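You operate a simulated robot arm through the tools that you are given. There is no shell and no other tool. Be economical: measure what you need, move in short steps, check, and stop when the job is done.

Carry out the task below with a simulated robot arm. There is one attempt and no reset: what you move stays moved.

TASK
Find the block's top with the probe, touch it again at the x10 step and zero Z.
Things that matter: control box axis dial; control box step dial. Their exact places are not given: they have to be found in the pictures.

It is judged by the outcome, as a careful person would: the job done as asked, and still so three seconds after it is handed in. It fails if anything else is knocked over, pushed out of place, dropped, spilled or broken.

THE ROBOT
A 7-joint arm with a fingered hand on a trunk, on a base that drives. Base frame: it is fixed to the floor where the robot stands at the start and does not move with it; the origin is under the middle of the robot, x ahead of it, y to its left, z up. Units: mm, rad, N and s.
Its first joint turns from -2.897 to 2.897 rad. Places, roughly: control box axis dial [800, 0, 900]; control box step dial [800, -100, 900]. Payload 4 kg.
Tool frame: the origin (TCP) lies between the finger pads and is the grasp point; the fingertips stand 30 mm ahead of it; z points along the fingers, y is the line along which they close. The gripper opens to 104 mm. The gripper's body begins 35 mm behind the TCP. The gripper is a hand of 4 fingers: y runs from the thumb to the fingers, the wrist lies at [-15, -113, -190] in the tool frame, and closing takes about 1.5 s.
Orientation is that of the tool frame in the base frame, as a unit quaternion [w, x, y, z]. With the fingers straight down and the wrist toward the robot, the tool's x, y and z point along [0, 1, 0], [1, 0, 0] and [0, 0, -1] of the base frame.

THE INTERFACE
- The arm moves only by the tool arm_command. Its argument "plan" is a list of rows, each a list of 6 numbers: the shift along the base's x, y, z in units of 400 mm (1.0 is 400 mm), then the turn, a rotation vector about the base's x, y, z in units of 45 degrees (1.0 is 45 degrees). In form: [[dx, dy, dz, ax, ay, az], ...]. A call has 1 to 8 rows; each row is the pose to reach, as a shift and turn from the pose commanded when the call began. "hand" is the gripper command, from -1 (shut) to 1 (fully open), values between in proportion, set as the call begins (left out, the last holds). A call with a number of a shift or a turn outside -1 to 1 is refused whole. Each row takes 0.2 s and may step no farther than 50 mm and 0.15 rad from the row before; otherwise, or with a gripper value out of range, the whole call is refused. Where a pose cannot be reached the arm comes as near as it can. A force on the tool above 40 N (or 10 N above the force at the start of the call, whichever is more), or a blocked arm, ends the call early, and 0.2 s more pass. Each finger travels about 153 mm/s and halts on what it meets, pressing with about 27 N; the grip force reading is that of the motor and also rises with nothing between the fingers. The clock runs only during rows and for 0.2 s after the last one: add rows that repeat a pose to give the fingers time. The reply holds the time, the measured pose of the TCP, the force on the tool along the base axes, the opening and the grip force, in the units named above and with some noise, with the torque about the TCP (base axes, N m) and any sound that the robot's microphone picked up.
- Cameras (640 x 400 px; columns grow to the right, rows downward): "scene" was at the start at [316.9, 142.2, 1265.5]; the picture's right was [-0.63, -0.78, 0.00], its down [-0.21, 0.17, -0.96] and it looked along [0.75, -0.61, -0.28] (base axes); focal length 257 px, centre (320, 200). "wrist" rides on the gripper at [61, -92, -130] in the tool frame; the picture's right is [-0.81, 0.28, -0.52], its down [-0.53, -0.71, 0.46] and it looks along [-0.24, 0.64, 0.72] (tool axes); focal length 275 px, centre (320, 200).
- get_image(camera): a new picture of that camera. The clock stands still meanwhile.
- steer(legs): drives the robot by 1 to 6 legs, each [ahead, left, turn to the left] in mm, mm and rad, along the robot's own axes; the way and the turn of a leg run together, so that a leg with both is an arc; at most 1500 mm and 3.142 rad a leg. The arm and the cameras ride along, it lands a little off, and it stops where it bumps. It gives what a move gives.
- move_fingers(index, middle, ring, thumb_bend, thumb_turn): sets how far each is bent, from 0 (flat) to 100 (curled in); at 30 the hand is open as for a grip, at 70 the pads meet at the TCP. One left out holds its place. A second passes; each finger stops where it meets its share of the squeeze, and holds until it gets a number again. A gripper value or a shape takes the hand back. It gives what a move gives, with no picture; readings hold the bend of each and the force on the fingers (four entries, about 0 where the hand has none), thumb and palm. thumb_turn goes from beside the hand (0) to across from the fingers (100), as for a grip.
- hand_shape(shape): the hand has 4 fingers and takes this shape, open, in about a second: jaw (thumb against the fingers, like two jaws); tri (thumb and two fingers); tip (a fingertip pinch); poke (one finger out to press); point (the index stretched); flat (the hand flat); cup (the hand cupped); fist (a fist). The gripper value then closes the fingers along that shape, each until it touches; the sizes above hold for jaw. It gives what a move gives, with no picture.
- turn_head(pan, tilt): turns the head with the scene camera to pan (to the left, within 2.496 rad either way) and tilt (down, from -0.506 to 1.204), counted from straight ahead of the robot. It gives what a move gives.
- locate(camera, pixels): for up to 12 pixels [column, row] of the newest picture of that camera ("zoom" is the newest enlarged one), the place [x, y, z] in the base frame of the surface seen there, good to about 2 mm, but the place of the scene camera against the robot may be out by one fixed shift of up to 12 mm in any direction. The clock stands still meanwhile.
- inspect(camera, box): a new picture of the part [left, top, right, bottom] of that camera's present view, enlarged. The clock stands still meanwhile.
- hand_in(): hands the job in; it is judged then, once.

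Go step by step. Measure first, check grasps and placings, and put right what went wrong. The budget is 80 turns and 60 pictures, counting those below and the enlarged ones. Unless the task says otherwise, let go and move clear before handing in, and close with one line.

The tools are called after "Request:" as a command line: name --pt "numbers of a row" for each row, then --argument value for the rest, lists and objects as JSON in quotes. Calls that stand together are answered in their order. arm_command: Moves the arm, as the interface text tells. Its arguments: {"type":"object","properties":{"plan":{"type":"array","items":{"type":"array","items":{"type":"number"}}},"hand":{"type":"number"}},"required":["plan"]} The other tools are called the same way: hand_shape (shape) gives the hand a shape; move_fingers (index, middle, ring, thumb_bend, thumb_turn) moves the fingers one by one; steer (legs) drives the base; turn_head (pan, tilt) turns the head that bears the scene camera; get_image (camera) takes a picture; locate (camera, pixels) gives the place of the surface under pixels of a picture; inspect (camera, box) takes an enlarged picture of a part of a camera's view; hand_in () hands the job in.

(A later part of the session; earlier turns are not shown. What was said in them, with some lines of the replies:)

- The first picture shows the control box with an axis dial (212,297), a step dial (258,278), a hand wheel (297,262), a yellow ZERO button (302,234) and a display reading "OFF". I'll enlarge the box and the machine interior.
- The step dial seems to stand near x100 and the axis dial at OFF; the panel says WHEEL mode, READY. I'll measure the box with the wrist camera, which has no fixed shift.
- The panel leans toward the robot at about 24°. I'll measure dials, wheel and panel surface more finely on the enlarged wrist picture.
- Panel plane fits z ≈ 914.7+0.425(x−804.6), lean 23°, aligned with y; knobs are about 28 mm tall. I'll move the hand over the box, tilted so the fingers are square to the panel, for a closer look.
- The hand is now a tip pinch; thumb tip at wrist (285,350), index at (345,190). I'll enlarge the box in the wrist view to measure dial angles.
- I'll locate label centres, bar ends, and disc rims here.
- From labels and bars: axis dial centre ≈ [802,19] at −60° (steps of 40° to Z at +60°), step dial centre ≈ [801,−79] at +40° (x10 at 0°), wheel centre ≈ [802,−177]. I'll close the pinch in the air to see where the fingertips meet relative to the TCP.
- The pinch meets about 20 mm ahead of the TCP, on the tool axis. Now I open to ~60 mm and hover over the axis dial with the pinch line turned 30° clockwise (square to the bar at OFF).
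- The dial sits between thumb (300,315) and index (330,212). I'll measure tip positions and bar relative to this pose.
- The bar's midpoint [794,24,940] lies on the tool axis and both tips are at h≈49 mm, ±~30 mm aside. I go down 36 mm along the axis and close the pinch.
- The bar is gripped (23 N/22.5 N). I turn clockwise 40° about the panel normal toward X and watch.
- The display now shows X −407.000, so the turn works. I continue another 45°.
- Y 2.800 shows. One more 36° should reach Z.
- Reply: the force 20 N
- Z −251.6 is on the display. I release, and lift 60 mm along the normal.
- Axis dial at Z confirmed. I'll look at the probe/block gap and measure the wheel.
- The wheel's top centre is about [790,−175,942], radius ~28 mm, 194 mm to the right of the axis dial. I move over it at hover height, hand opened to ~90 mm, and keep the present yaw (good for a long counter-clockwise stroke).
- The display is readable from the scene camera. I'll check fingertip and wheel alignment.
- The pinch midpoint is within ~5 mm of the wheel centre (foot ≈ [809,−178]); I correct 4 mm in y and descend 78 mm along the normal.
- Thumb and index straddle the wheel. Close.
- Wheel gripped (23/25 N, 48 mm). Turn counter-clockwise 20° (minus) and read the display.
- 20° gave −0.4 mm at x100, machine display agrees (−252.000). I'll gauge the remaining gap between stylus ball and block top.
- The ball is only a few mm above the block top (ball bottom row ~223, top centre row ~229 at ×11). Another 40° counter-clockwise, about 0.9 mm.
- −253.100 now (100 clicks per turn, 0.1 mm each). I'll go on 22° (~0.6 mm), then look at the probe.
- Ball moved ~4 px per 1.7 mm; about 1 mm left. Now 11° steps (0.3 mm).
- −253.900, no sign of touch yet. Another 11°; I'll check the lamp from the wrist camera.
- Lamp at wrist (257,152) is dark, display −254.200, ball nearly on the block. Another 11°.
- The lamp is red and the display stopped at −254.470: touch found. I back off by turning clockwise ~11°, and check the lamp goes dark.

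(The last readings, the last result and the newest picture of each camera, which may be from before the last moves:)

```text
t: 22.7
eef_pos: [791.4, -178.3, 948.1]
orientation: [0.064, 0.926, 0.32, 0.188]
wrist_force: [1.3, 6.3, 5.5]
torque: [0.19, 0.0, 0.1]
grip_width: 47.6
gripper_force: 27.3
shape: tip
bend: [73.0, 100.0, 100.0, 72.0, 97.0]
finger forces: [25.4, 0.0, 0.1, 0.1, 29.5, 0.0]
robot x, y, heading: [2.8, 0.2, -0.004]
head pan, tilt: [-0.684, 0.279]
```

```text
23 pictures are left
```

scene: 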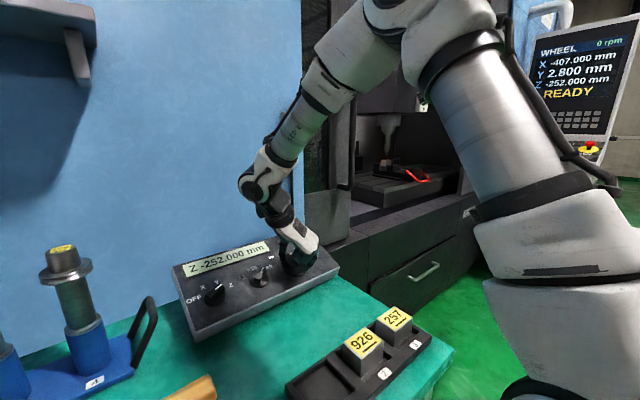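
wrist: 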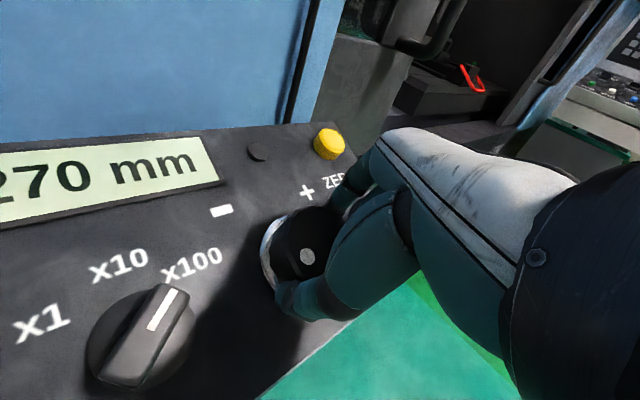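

−254.270 and lamp dark: backed off 0.2 mm. I release the wheel and lift 80 mm.

Request:
arm_command --pt "0 0 0 0 0 0" --pt "0 0 0 0 0 0" --pt "0 0 0 0 0 0" --pt "-0.0293 0 0.069 0 0 0" --pt "-0.0587 0 0.138 0 0 0" --pt "-0.0783 0 0.184 0 0 0" --hand 0.75

Request:
arm_command --pt "0 0.03 0 0.056 0 -0.131" --pt "0 0.06 0 0.112 0 -0.263" --pt "0 0.09 0 0.168 0 -0.394" --pt "0 0.12 0 0.223 0 -0.526" --pt "0 0.15 0 0.279 0 -0.657" --pt "0 0.2 0 0.335 0 -0.789" --pt "0 0.246 0 0.391 0 -0.92" --hand 0.2

Request:
arm_command --pt "0 0 0 0.058 0 -0.136" --pt "0 0 0 0.116 0 -0.273" --pt "0 0 0 0.174 0 -0.409" --pt "0 0 0 0.232 0 -0.545" --pt "0 0 0 0.287 0 -0.675"

Request:
get_image --camera "wrist"

```text
t: 24.1
eef_pos: [758.2, -177.4, 1023.7]
orientation: [0.064, 0.927, 0.319, 0.188]
wrist_force: [0.6, 0.1, -0.5]
torque: [-0.01, -0.01, 0.0]
grip_width: 90.7
gripper_force: 0.0
shape: tip
bend: [32.0, 98.0, 99.0, 40.0, 98.0]
finger forces: [0.1, 0.1, 0.1, 0.0, 0.0, 0.0]
robot x, y, heading: [-0.9, -0.6, -0.002]
head pan, tilt: [-0.684, 0.279]
```

```text
t: 25.7
eef_pos: [758.2, -77.4, 1019.6]
orientation: [-0.012, 0.978, -0.06, 0.2]
wrist_force: [0.4, 0.0, 0.1]
torque: [0.06, 0.05, 0.01]
grip_width: 62.6
gripper_force: 0.0
shape: tip
bend: [30.0, 98.0, 99.0, 64.0, 100.0]
finger forces: [0.0, 0.0, 0.0, 0.0, 0.0, 0.0]
robot x, y, heading: [0.3, -0.2, 0.002]
head pan, tilt: [-0.684, 0.279]
```

```text
t: 26.9
eef_pos: [759.5, -80.1, 1022.1]
orientation: [-0.069, 0.92, -0.336, 0.188]
wrist_force: [0.3, 0.1, -0.9]
torque: [0.0, 0.02, 0.02]
grip_width: 62.8
gripper_force: 0.0
shape: tip
bend: [30.0, 98.0, 99.0, 64.0, 100.0]
finger forces: [0.0, 0.0, 0.0, 0.1, 0.0, 0.0]
robot x, y, heading: [1.1, 1.0, 0.002]
head pan, tilt: [-0.684, 0.279]
```

```text
22 pictures are left
```

wrist: 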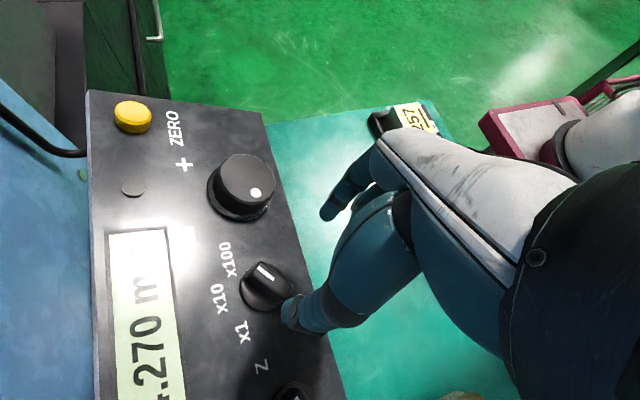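

Still −254.270. Checking the step dial's bar against the tool axis.

Request:
locate --camera "wrist" --pixels '[[260, 265], [268, 275], [276, 282], [285, 290], [293, 325], [286, 305], [325, 215], [245, 290]]'

```text
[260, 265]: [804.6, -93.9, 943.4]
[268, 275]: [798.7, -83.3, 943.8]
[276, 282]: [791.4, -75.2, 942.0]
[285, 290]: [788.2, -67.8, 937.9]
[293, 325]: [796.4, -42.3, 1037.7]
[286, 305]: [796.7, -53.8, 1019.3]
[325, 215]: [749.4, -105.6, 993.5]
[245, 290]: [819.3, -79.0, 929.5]
```

Bar midpoint ≈ [796,−81] lies on the tool axis. Descend 81 mm and close.

Request:
arm_command --pt "0.02 0 -0.0465 0 0 0" --pt "0.04 0 -0.093 0 0 0" --pt "0.06 0 -0.14 0 0 0" --pt "0.079 0 -0.186 0 0 0"

Request:
arm_command --pt "0 0 0 0 0 0" --pt "0 0 0 0 0 0" --pt "0 0 0 0 0 0" --pt "0 0 0 0 0 0" --pt "0 0 0 0 0 0" --hand -1

```text
t: 27.9
eef_pos: [790.8, -79.3, 946.6]
orientation: [-0.069, 0.921, -0.334, 0.188]
wrist_force: [0.6, -0.4, 0.7]
torque: [0.04, 0.02, -0.05]
grip_width: 62.9
gripper_force: 0.2
shape: tip
bend: [30.0, 98.0, 99.0, 64.0, 100.0]
finger forces: [0.0, 0.0, 0.0, 0.1, 0.0, 0.0]
robot x, y, heading: [-0.5, 1.6, 0.001]
head pan, tilt: [-0.684, 0.279]
```

```text
t: 29.1
eef_pos: [791.2, -79.1, 947.3]
orientation: [-0.069, 0.921, -0.335, 0.189]
wrist_force: [-1.6, -0.1, 6.4]
torque: [-0.04, -0.06, -0.03]
grip_width: 25.4
gripper_force: 27.3
shape: tip
bend: [73.0, 100.0, 100.0, 75.0, 100.0]
finger forces: [22.9, 0.0, 0.0, 0.0, 23.0, 0.0]
robot x, y, heading: [-0.1, 0.6, 0.003]
head pan, tilt: [-0.684, 0.279]
```

Gripped. Turn counter-clockwise 40° to x10 (not further, to avoid x1).

Request:
arm_command --pt "0 0 0 -0.058 0 0.136" --pt "0 0 0 -0.116 0 0.273" --pt "0 0 0 -0.174 0 0.409" --pt "0 0 0 -0.232 0 0.545" --pt "0 0 0 -0.29 0 0.682" --pt "0 0 0 -0.348 0 0.818"

Request:
get_image --camera "wrist"

```text
t: 30.5
eef_pos: [791.0, -79.9, 946.5]
orientation: [0.001, 0.98, 0.001, 0.2]
wrist_force: [-3.1, -3.6, 15.7]
torque: [-0.04, -0.07, -0.01]
grip_width: 24.2
gripper_force: 26.8
shape: tip
bend: [73.0, 100.0, 100.0, 75.0, 100.0]
finger forces: [26.6, 0.0, 0.1, 0.0, 23.7, 0.0]
robot x, y, heading: [-0.9, -3.5, -0.004]
head pan, tilt: [-0.684, 0.279]
```

```text
21 pictures are left
```

wrist: 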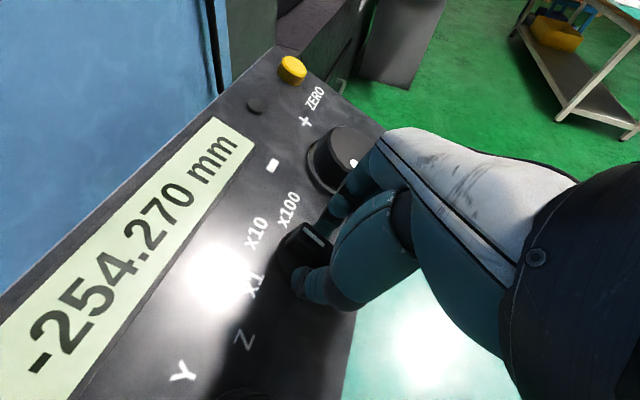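

Now release, lift, and look at the dial.

Request:
arm_command --pt "0 0 0 0 0 0" --pt "0 0 0 0 0 0" --pt "0 0 0 0 0 0" --pt "-0.0293 0 0.069 0 0 0" --pt "-0.0587 0 0.138 0 0 0" --pt "-0.0783 0 0.184 0 0 0" --hand 0.3

Request:
get_image --camera "wrist"

```text
t: 31.9
eef_pos: [759.2, -77.1, 1022.2]
orientation: [0.0, 0.98, 0.001, 0.2]
wrist_force: [0.3, 0.4, 0.0]
torque: [0.02, -0.02, 0.01]
grip_width: 67.0
gripper_force: 0.0
shape: tip
bend: [29.0, 98.0, 99.0, 62.0, 100.0]
finger forces: [0.1, 0.0, 0.0, 0.0, 0.0, 0.0]
robot x, y, heading: [-2.1, -1.2, -0.002]
head pan, tilt: [-0.684, 0.279]
```

```text
20 pictures are left
```

wrist: 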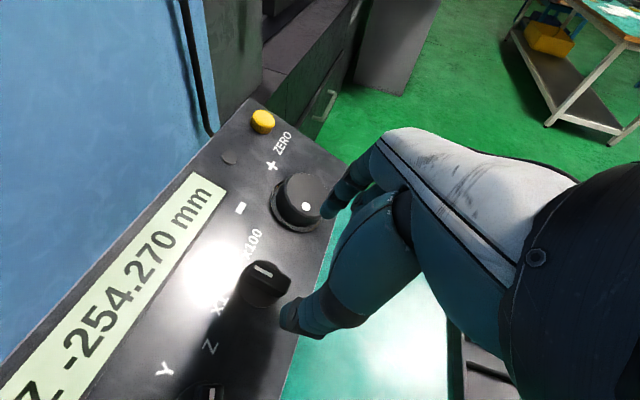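

Check the bar direction numerically.

Request:
inspect --camera "wrist" --box '[180, 200, 310, 330]'

Request:
locate --camera "wrist" --pixels '[[255, 269], [265, 272], [274, 277], [285, 281], [246, 265]]'

```text
3.08 times, centred on (245, 265) of wrist
```

zoom: 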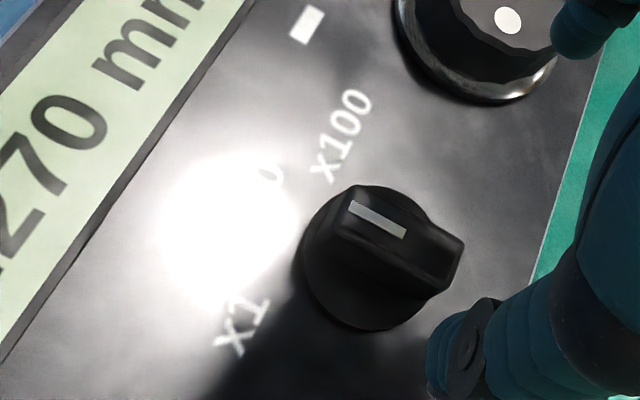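

```text
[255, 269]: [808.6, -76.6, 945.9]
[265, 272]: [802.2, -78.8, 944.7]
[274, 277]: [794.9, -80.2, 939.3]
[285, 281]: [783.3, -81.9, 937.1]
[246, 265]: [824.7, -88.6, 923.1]
```

The bar points straight up the panel (x10). Move back over the wheel, open wide, and descend.

Request:
arm_command --pt "0 -0.082 0 0 0 0" --pt "0 -0.164 0 0 0 0" --pt "0 -0.246 0 0 0 0" --pt "0 -0.246 0 0 0 0" --hand 0.75

Request:
arm_command --pt "0.019 0 -0.0453 0 0 0" --pt "0.038 0 -0.0907 0 0 0" --pt "0.058 0 -0.136 0 0 0" --pt "0.0765 0 -0.18 0 0 0"

Request:
arm_command --pt "0 0 0 0 0 0" --pt "0 0 0 0 0 0" --pt "0 0 0 0 0 0" --pt "0 0 0 0 0 0" --pt "0 0 0 0 0 0" --hand -1

Request:
get_image --camera "wrist"

```text
t: 32.9
eef_pos: [758.0, -178.7, 1019.8]
orientation: [0.0, 0.98, 0.001, 0.2]
wrist_force: [0.2, 0.1, -1.1]
torque: [0.01, -0.02, -0.02]
grip_width: 91.0
gripper_force: 0.2
shape: tip
bend: [31.0, 98.0, 99.0, 40.0, 98.0]
finger forces: [0.0, 0.1, 0.0, 0.0, 0.0, 0.0]
robot x, y, heading: [-3.3, -0.0, 0.0]
head pan, tilt: [-0.684, 0.279]
```

```text
t: 33.9
eef_pos: [790.3, -177.2, 946.4]
orientation: [0.0, 0.98, 0.0, 0.2]
wrist_force: [-0.1, -0.3, 0.2]
torque: [0.02, 0.01, 0.0]
grip_width: 90.7
gripper_force: 0.0
shape: tip
bend: [31.0, 98.0, 99.0, 40.0, 98.0]
finger forces: [0.0, 0.0, 0.0, 0.0, 0.1, 0.0]
robot x, y, heading: [-2.1, -1.1, 0.003]
head pan, tilt: [-0.684, 0.279]
```

```text
t: 35.1
eef_pos: [790.7, -176.7, 947.7]
orientation: [-0.001, 0.98, 0.0, 0.2]
wrist_force: [-0.7, 1.3, -0.2]
torque: [-0.08, -0.02, -0.04]
grip_width: 48.6
gripper_force: 27.2
shape: tip
bend: [74.0, 100.0, 100.0, 70.0, 100.0]
finger forces: [23.7, 0.1, 0.0, 0.0, 24.5, 0.0]
robot x, y, heading: [2.4, 4.1, -0.001]
head pan, tilt: [-0.684, 0.279]
```

```text
18 pictures are left
```

wrist: 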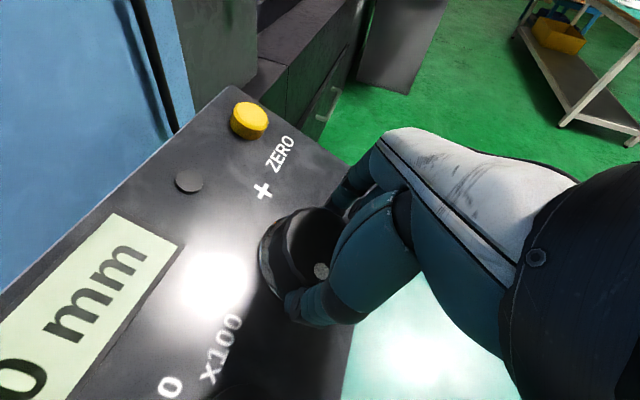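

Gripped. Turn counter-clockwise 40° (~0.11 mm expected at x10).

Request:
arm_command --pt "0 0 0 -0.058 0 0.136" --pt "0 0 0 -0.116 0 0.273" --pt "0 0 0 -0.174 0 0.409" --pt "0 0 0 -0.232 0 0.545" --pt "0 0 0 -0.29 0 0.682" --pt "0 0 0 -0.348 0 0.818"

Request:
inspect --camera "scene" --box '[165, 215, 345, 345]'

```text
t: 36.5
eef_pos: [790.2, -177.0, 948.8]
orientation: [0.068, 0.92, 0.336, 0.188]
wrist_force: [4.6, -2.8, -4.8]
torque: [0.01, 0.03, -0.04]
grip_width: 47.8
gripper_force: 27.1
shape: tip
bend: [73.0, 100.0, 100.0, 70.0, 100.0]
finger forces: [26.5, 0.0, 0.0, 0.0, 23.7, 0.0]
robot x, y, heading: [0.5, 1.3, 0.005]
head pan, tilt: [-0.684, 0.279]
```

```text
3.08 times, centred on (255, 280) of scene
```

zoom: 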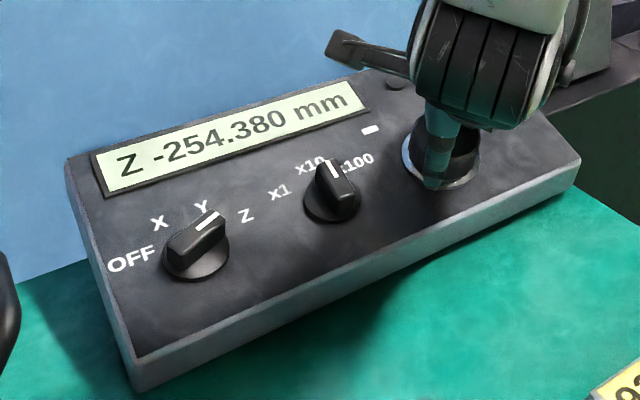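

−254.380: x10 confirmed, lamp (397,83) dark. Another 20° (~0.05 mm).

Request:
arm_command --pt "0 0 0 -0.058 0 0.136" --pt "0 0 0 -0.116 0 0.273" --pt "0 0 0 -0.174 0 0.409"

Request:
inspect --camera "scene" --box '[165, 215, 345, 345]'

```text
t: 37.3
eef_pos: [790.3, -177.4, 946.9]
orientation: [0.099, 0.848, 0.492, 0.173]
wrist_force: [6.9, -3.3, -3.1]
torque: [0.0, -0.07, -0.02]
grip_width: 47.3
gripper_force: 27.1
shape: tip
bend: [73.0, 100.0, 100.0, 71.0, 100.0]
finger forces: [29.0, 0.0, 0.0, 0.1, 22.8, 0.1]
robot x, y, heading: [2.8, -3.0, 0.004]
head pan, tilt: [-0.684, 0.279]
```

```text
3.08 times, centred on (255, 280) of scene
```

zoom: 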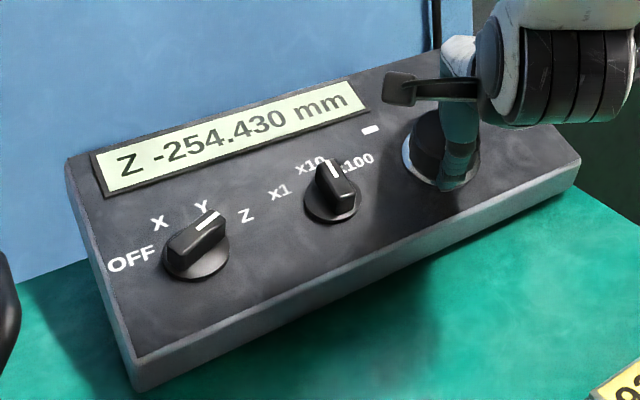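

−254.430; lamp hidden here. 11° more (~0.03 mm) and check the lamp with the wrist camera.

Request:
arm_command --pt "0 0 0 -0.048 0 0.113" --pt "0 0 0 -0.0956 0 0.225"

Request:
get_image --camera "wrist"

```text
t: 37.9
eef_pos: [790.5, -177.5, 948.0]
orientation: [0.116, 0.797, 0.57, 0.163]
wrist_force: [7.9, -3.6, -2.7]
torque: [-0.06, -0.1, -0.05]
grip_width: 47.9
gripper_force: 26.7
shape: tip
bend: [73.0, 100.0, 100.0, 71.0, 100.0]
finger forces: [29.6, 0.0, 0.0, 0.1, 22.2, 0.1]
robot x, y, heading: [2.7, 3.1, 0.001]
head pan, tilt: [-0.684, 0.279]
```

```text
15 pictures are left
```

wrist: 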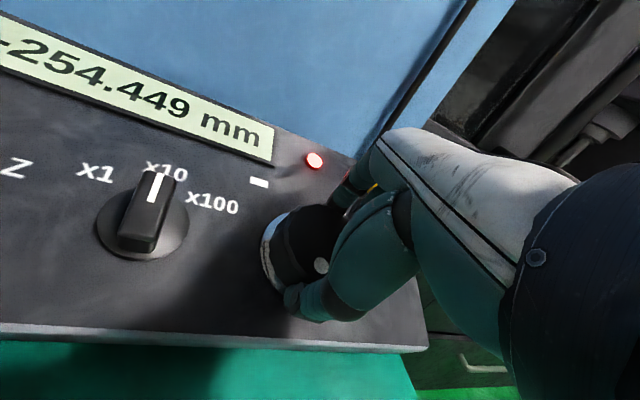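

Touch at x10: lamp red at (315,161), display −254.449. I release the wheel straight without turning it and lift.

Request:
arm_command --pt "0 0 0 0 0 0" --pt "0 0 0 0 0 0" --pt "0 0 0 0 0 0" --pt "-0.0293 0 0.069 0 0 0" --pt "-0.0587 0 0.138 0 0 0" --pt "-0.0783 0 0.184 0 0 0" --hand 0.75

Request:
arm_command --pt "0.01 -0.03 0.03 0 0 0" --pt "0.04 -0.1 0.03 0 0 0" --pt "0.08 -0.15 0.04 0 0 0" --pt "0.12 -0.2 0.05 0 0 0" --pt "0.12 -0.2 0.05 0 0 0" --pt "0.12 -0.2 0.05 0 0 0" --pt "0.12 -0.2 0.05 0 0 0" --hand -1

Request:
get_image --camera "wrist"

Request:
get_image --camera "scene"

```text
t: 39.3
eef_pos: [759.0, -176.2, 1021.2]
orientation: [0.115, 0.798, 0.569, 0.162]
wrist_force: [0.5, 0.7, 0.6]
torque: [-0.03, -0.02, -0.01]
grip_width: 91.0
gripper_force: 0.0
shape: tip
bend: [32.0, 98.0, 99.0, 40.0, 98.0]
finger forces: [0.0, 0.0, 0.0, 0.1, 0.1, 0.1]
robot x, y, heading: [-1.8, -0.8, -0.001]
head pan, tilt: [-0.684, 0.279]
```

```text
t: 40.9
eef_pos: [803.1, -258.0, 1041.1]
orientation: [0.116, 0.797, 0.57, 0.163]
wrist_force: [0.6, 0.0, -0.1]
torque: [-0.04, 0.0, 0.01]
grip_width: 0.1
gripper_force: 27.6
shape: tip
bend: [70.0, 100.0, 100.0, 46.0, 100.0]
finger forces: [0.0, 0.1, 0.1, 0.0, 0.1, 0.0]
robot x, y, heading: [-0.6, -4.5, -0.002]
head pan, tilt: [-0.684, 0.279]
```

```text
14 pictures are left
```

wrist: 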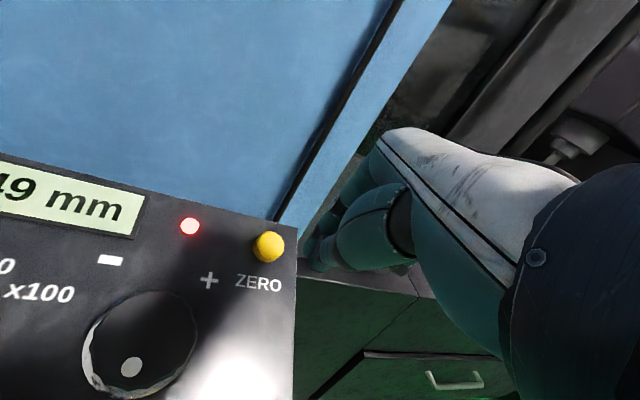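

```text
13 pictures are left
```

scene: 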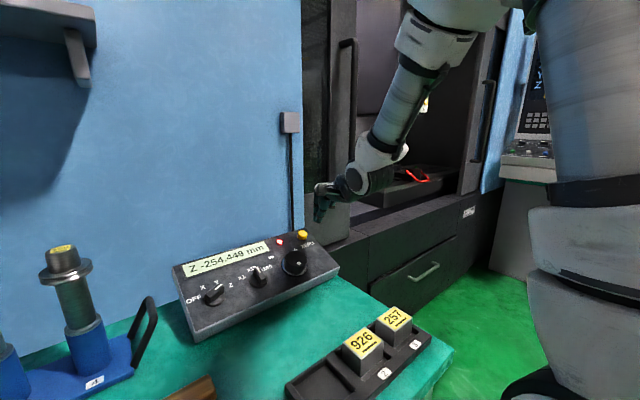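

Lamp still red, −254.449. Measure button and fingertips.

Request:
locate --camera "wrist" --pixels '[[268, 246], [258, 250], [280, 243], [270, 258], [316, 267], [312, 258], [322, 270], [308, 248], [325, 255]]'

Request:
inspect --camera "wrist" --box '[240, 180, 400, 290]'

```text
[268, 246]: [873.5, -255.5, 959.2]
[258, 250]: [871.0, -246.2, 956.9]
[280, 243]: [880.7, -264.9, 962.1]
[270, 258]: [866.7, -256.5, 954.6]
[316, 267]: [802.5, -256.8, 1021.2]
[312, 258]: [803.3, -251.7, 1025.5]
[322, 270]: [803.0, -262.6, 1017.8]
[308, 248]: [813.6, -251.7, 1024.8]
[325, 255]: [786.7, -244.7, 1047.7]
```

```text
3.64 times, centred on (320, 235) of wrist
```

zoom: 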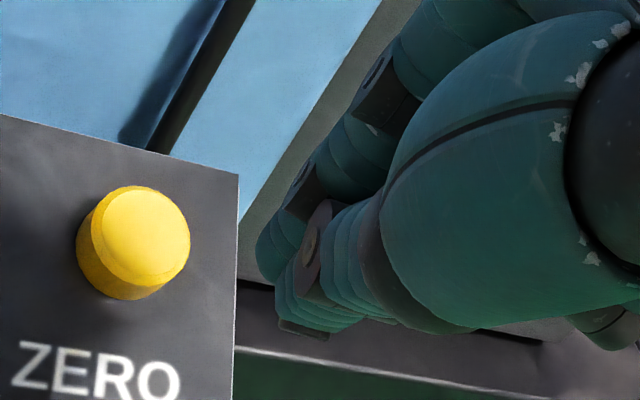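

Tips sit ≈ TCP+[5,1,−23]; button top ≈ [876,−258,960]. I check where the wall behind is before approaching.

Request:
locate --camera "wrist" --pixels '[[240, 200], [200, 180], [300, 180], [330, 150], [318, 215], [350, 160], [360, 185]]'

Request:
arm_command --pt "0.05 -0.003 -0.03 0 0 0" --pt "0.1 -0.005 -0.06 0 0 0" --pt "0.145 -0.005 -0.0875 0 0 0"

Request:
get_image --camera "wrist"

```text
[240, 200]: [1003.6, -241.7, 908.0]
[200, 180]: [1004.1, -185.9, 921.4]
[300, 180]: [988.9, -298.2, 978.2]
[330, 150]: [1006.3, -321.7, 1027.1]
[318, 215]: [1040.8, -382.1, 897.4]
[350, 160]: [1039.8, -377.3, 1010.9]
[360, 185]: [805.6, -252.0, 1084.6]
```

```text
t: 41.7
eef_pos: [864.3, -260.8, 1008.7]
orientation: [0.116, 0.798, 0.569, 0.163]
wrist_force: [0.2, -0.5, 0.7]
torque: [0.01, -0.04, -0.04]
grip_width: 0.0
gripper_force: 27.1
shape: tip
bend: [70.0, 100.0, 100.0, 46.0, 100.0]
finger forces: [0.0, 0.0, 0.1, 0.0, 0.0, 0.1]
robot x, y, heading: [0.1, -2.6, -0.002]
head pan, tilt: [-0.684, 0.279]
```

```text
11 pictures are left
```

wrist: 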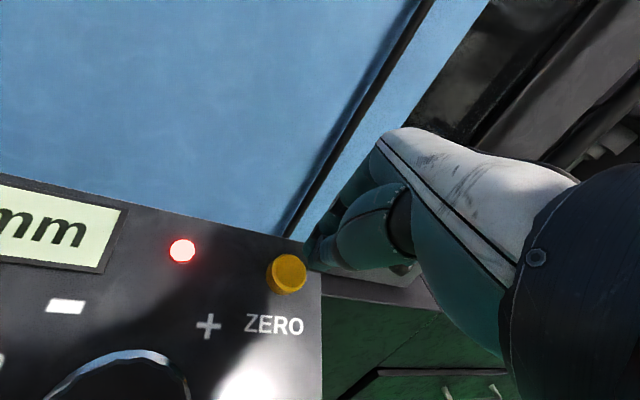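

Recheck tip against button at this closer range.

Request:
locate --camera "wrist" --pixels '[[290, 272], [278, 268], [300, 276], [285, 285], [316, 266], [322, 270], [310, 255], [309, 245]]'

```text
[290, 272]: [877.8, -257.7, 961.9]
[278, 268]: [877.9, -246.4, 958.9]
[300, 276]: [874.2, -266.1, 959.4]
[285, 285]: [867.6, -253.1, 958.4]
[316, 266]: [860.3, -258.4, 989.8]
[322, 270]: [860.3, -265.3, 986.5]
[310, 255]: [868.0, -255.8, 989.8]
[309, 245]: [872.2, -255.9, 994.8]
```

Tips are ~26 mm above the button, aligned on the normal. Advance 21 mm, then press gently.

Request:
arm_command --pt "0.0108 0.004 -0.0253 0 0 0" --pt "0.0205 0.004 -0.0483 0 0 0"

Request:
arm_command --pt "0.003 0 -0.0069 0 0 0" --pt "0.0059 0 -0.0138 0 0 0"

```text
t: 42.3
eef_pos: [873.2, -259.5, 988.4]
orientation: [0.116, 0.798, 0.568, 0.163]
wrist_force: [-1.0, 0.5, 1.9]
torque: [0.02, 0.02, -0.01]
grip_width: 0.0
gripper_force: 26.7
shape: tip
bend: [70.0, 100.0, 100.0, 46.0, 100.0]
finger forces: [0.0, 0.0, 0.1, 0.0, 0.0, 0.1]
robot x, y, heading: [-1.5, -2.9, 0.001]
head pan, tilt: [-0.684, 0.279]
```

```text
t: 42.9
eef_pos: [875.1, -257.6, 983.0]
orientation: [0.117, 0.797, 0.569, 0.164]
wrist_force: [-2.2, 0.2, 6.5]
torque: [-0.06, 0.06, -0.05]
grip_width: 0.1
gripper_force: 26.6
shape: tip
bend: [70.0, 100.0, 100.0, 50.0, 100.0]
finger forces: [0.1, 0.1, 0.0, 0.0, 0.0, 0.0]
robot x, y, heading: [-2.7, 4.2, 0.001]
head pan, tilt: [-0.684, 0.279]
heard: click
```

A click was heard at 6.5 N. Check the display.

Request:
get_image --camera "scene"

Request:
inspect --camera "scene" --box '[165, 215, 345, 345]'

```text
10 pictures are left
```

scene: 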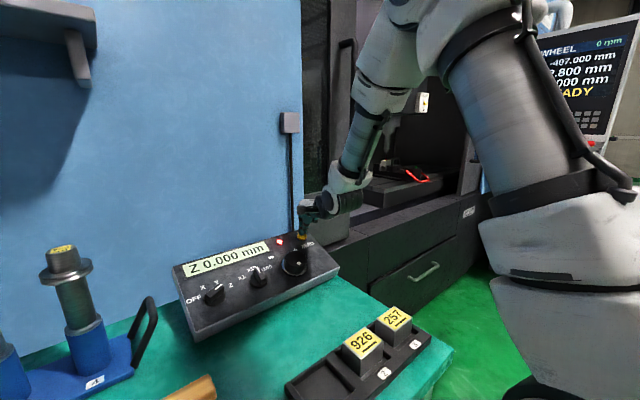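

```text
3.08 times, centred on (255, 280) of scene
```

zoom: 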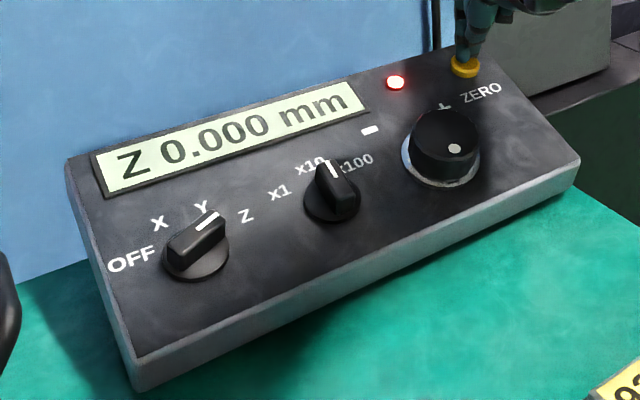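

Z reads 0.000 with the lamp still red and x10 selected. I lift straight off the button and back clear, then confirm.

Request:
arm_command --pt "-0.02 0 0.046 0 0 0" --pt "-0.049 0 0.115 0 0 0" --pt "-0.098 0 0.2 0 0 0" --pt "-0.17 0 0.28 0 0 0" --pt "-0.25 0 0.35 0 0 0"

Request:
get_image --camera "scene"

```text
t: 44.1
eef_pos: [775.9, -256.3, 1124.0]
orientation: [0.115, 0.797, 0.57, 0.162]
wrist_force: [0.2, 0.2, -0.3]
torque: [-0.01, -0.01, 0.0]
grip_width: 0.0
gripper_force: 27.0
shape: tip
bend: [70.0, 100.0, 100.0, 52.0, 100.0]
finger forces: [0.1, 0.0, 0.0, 0.0, 0.0, 0.0]
robot x, y, heading: [0.2, 2.8, 0.003]
head pan, tilt: [-0.684, 0.279]
```

```text
8 pictures are left
```

scene: 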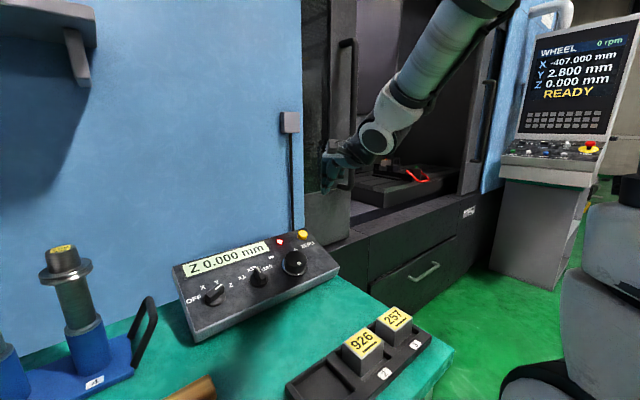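

Both the box and the machine panel read Z 0.000, the touch lamp is red, X and Y are unchanged and the hand is clear. I'm handing in.

Request:
hand_in

```text
The job is handed in.
```

The probe found the block's top at x100, with the lamp red at −254.470. I backed it off 0.2 mm and touched again at x10 (−254.449). I then zeroed Z with the probe still touching, and both displays read Z 0.000.
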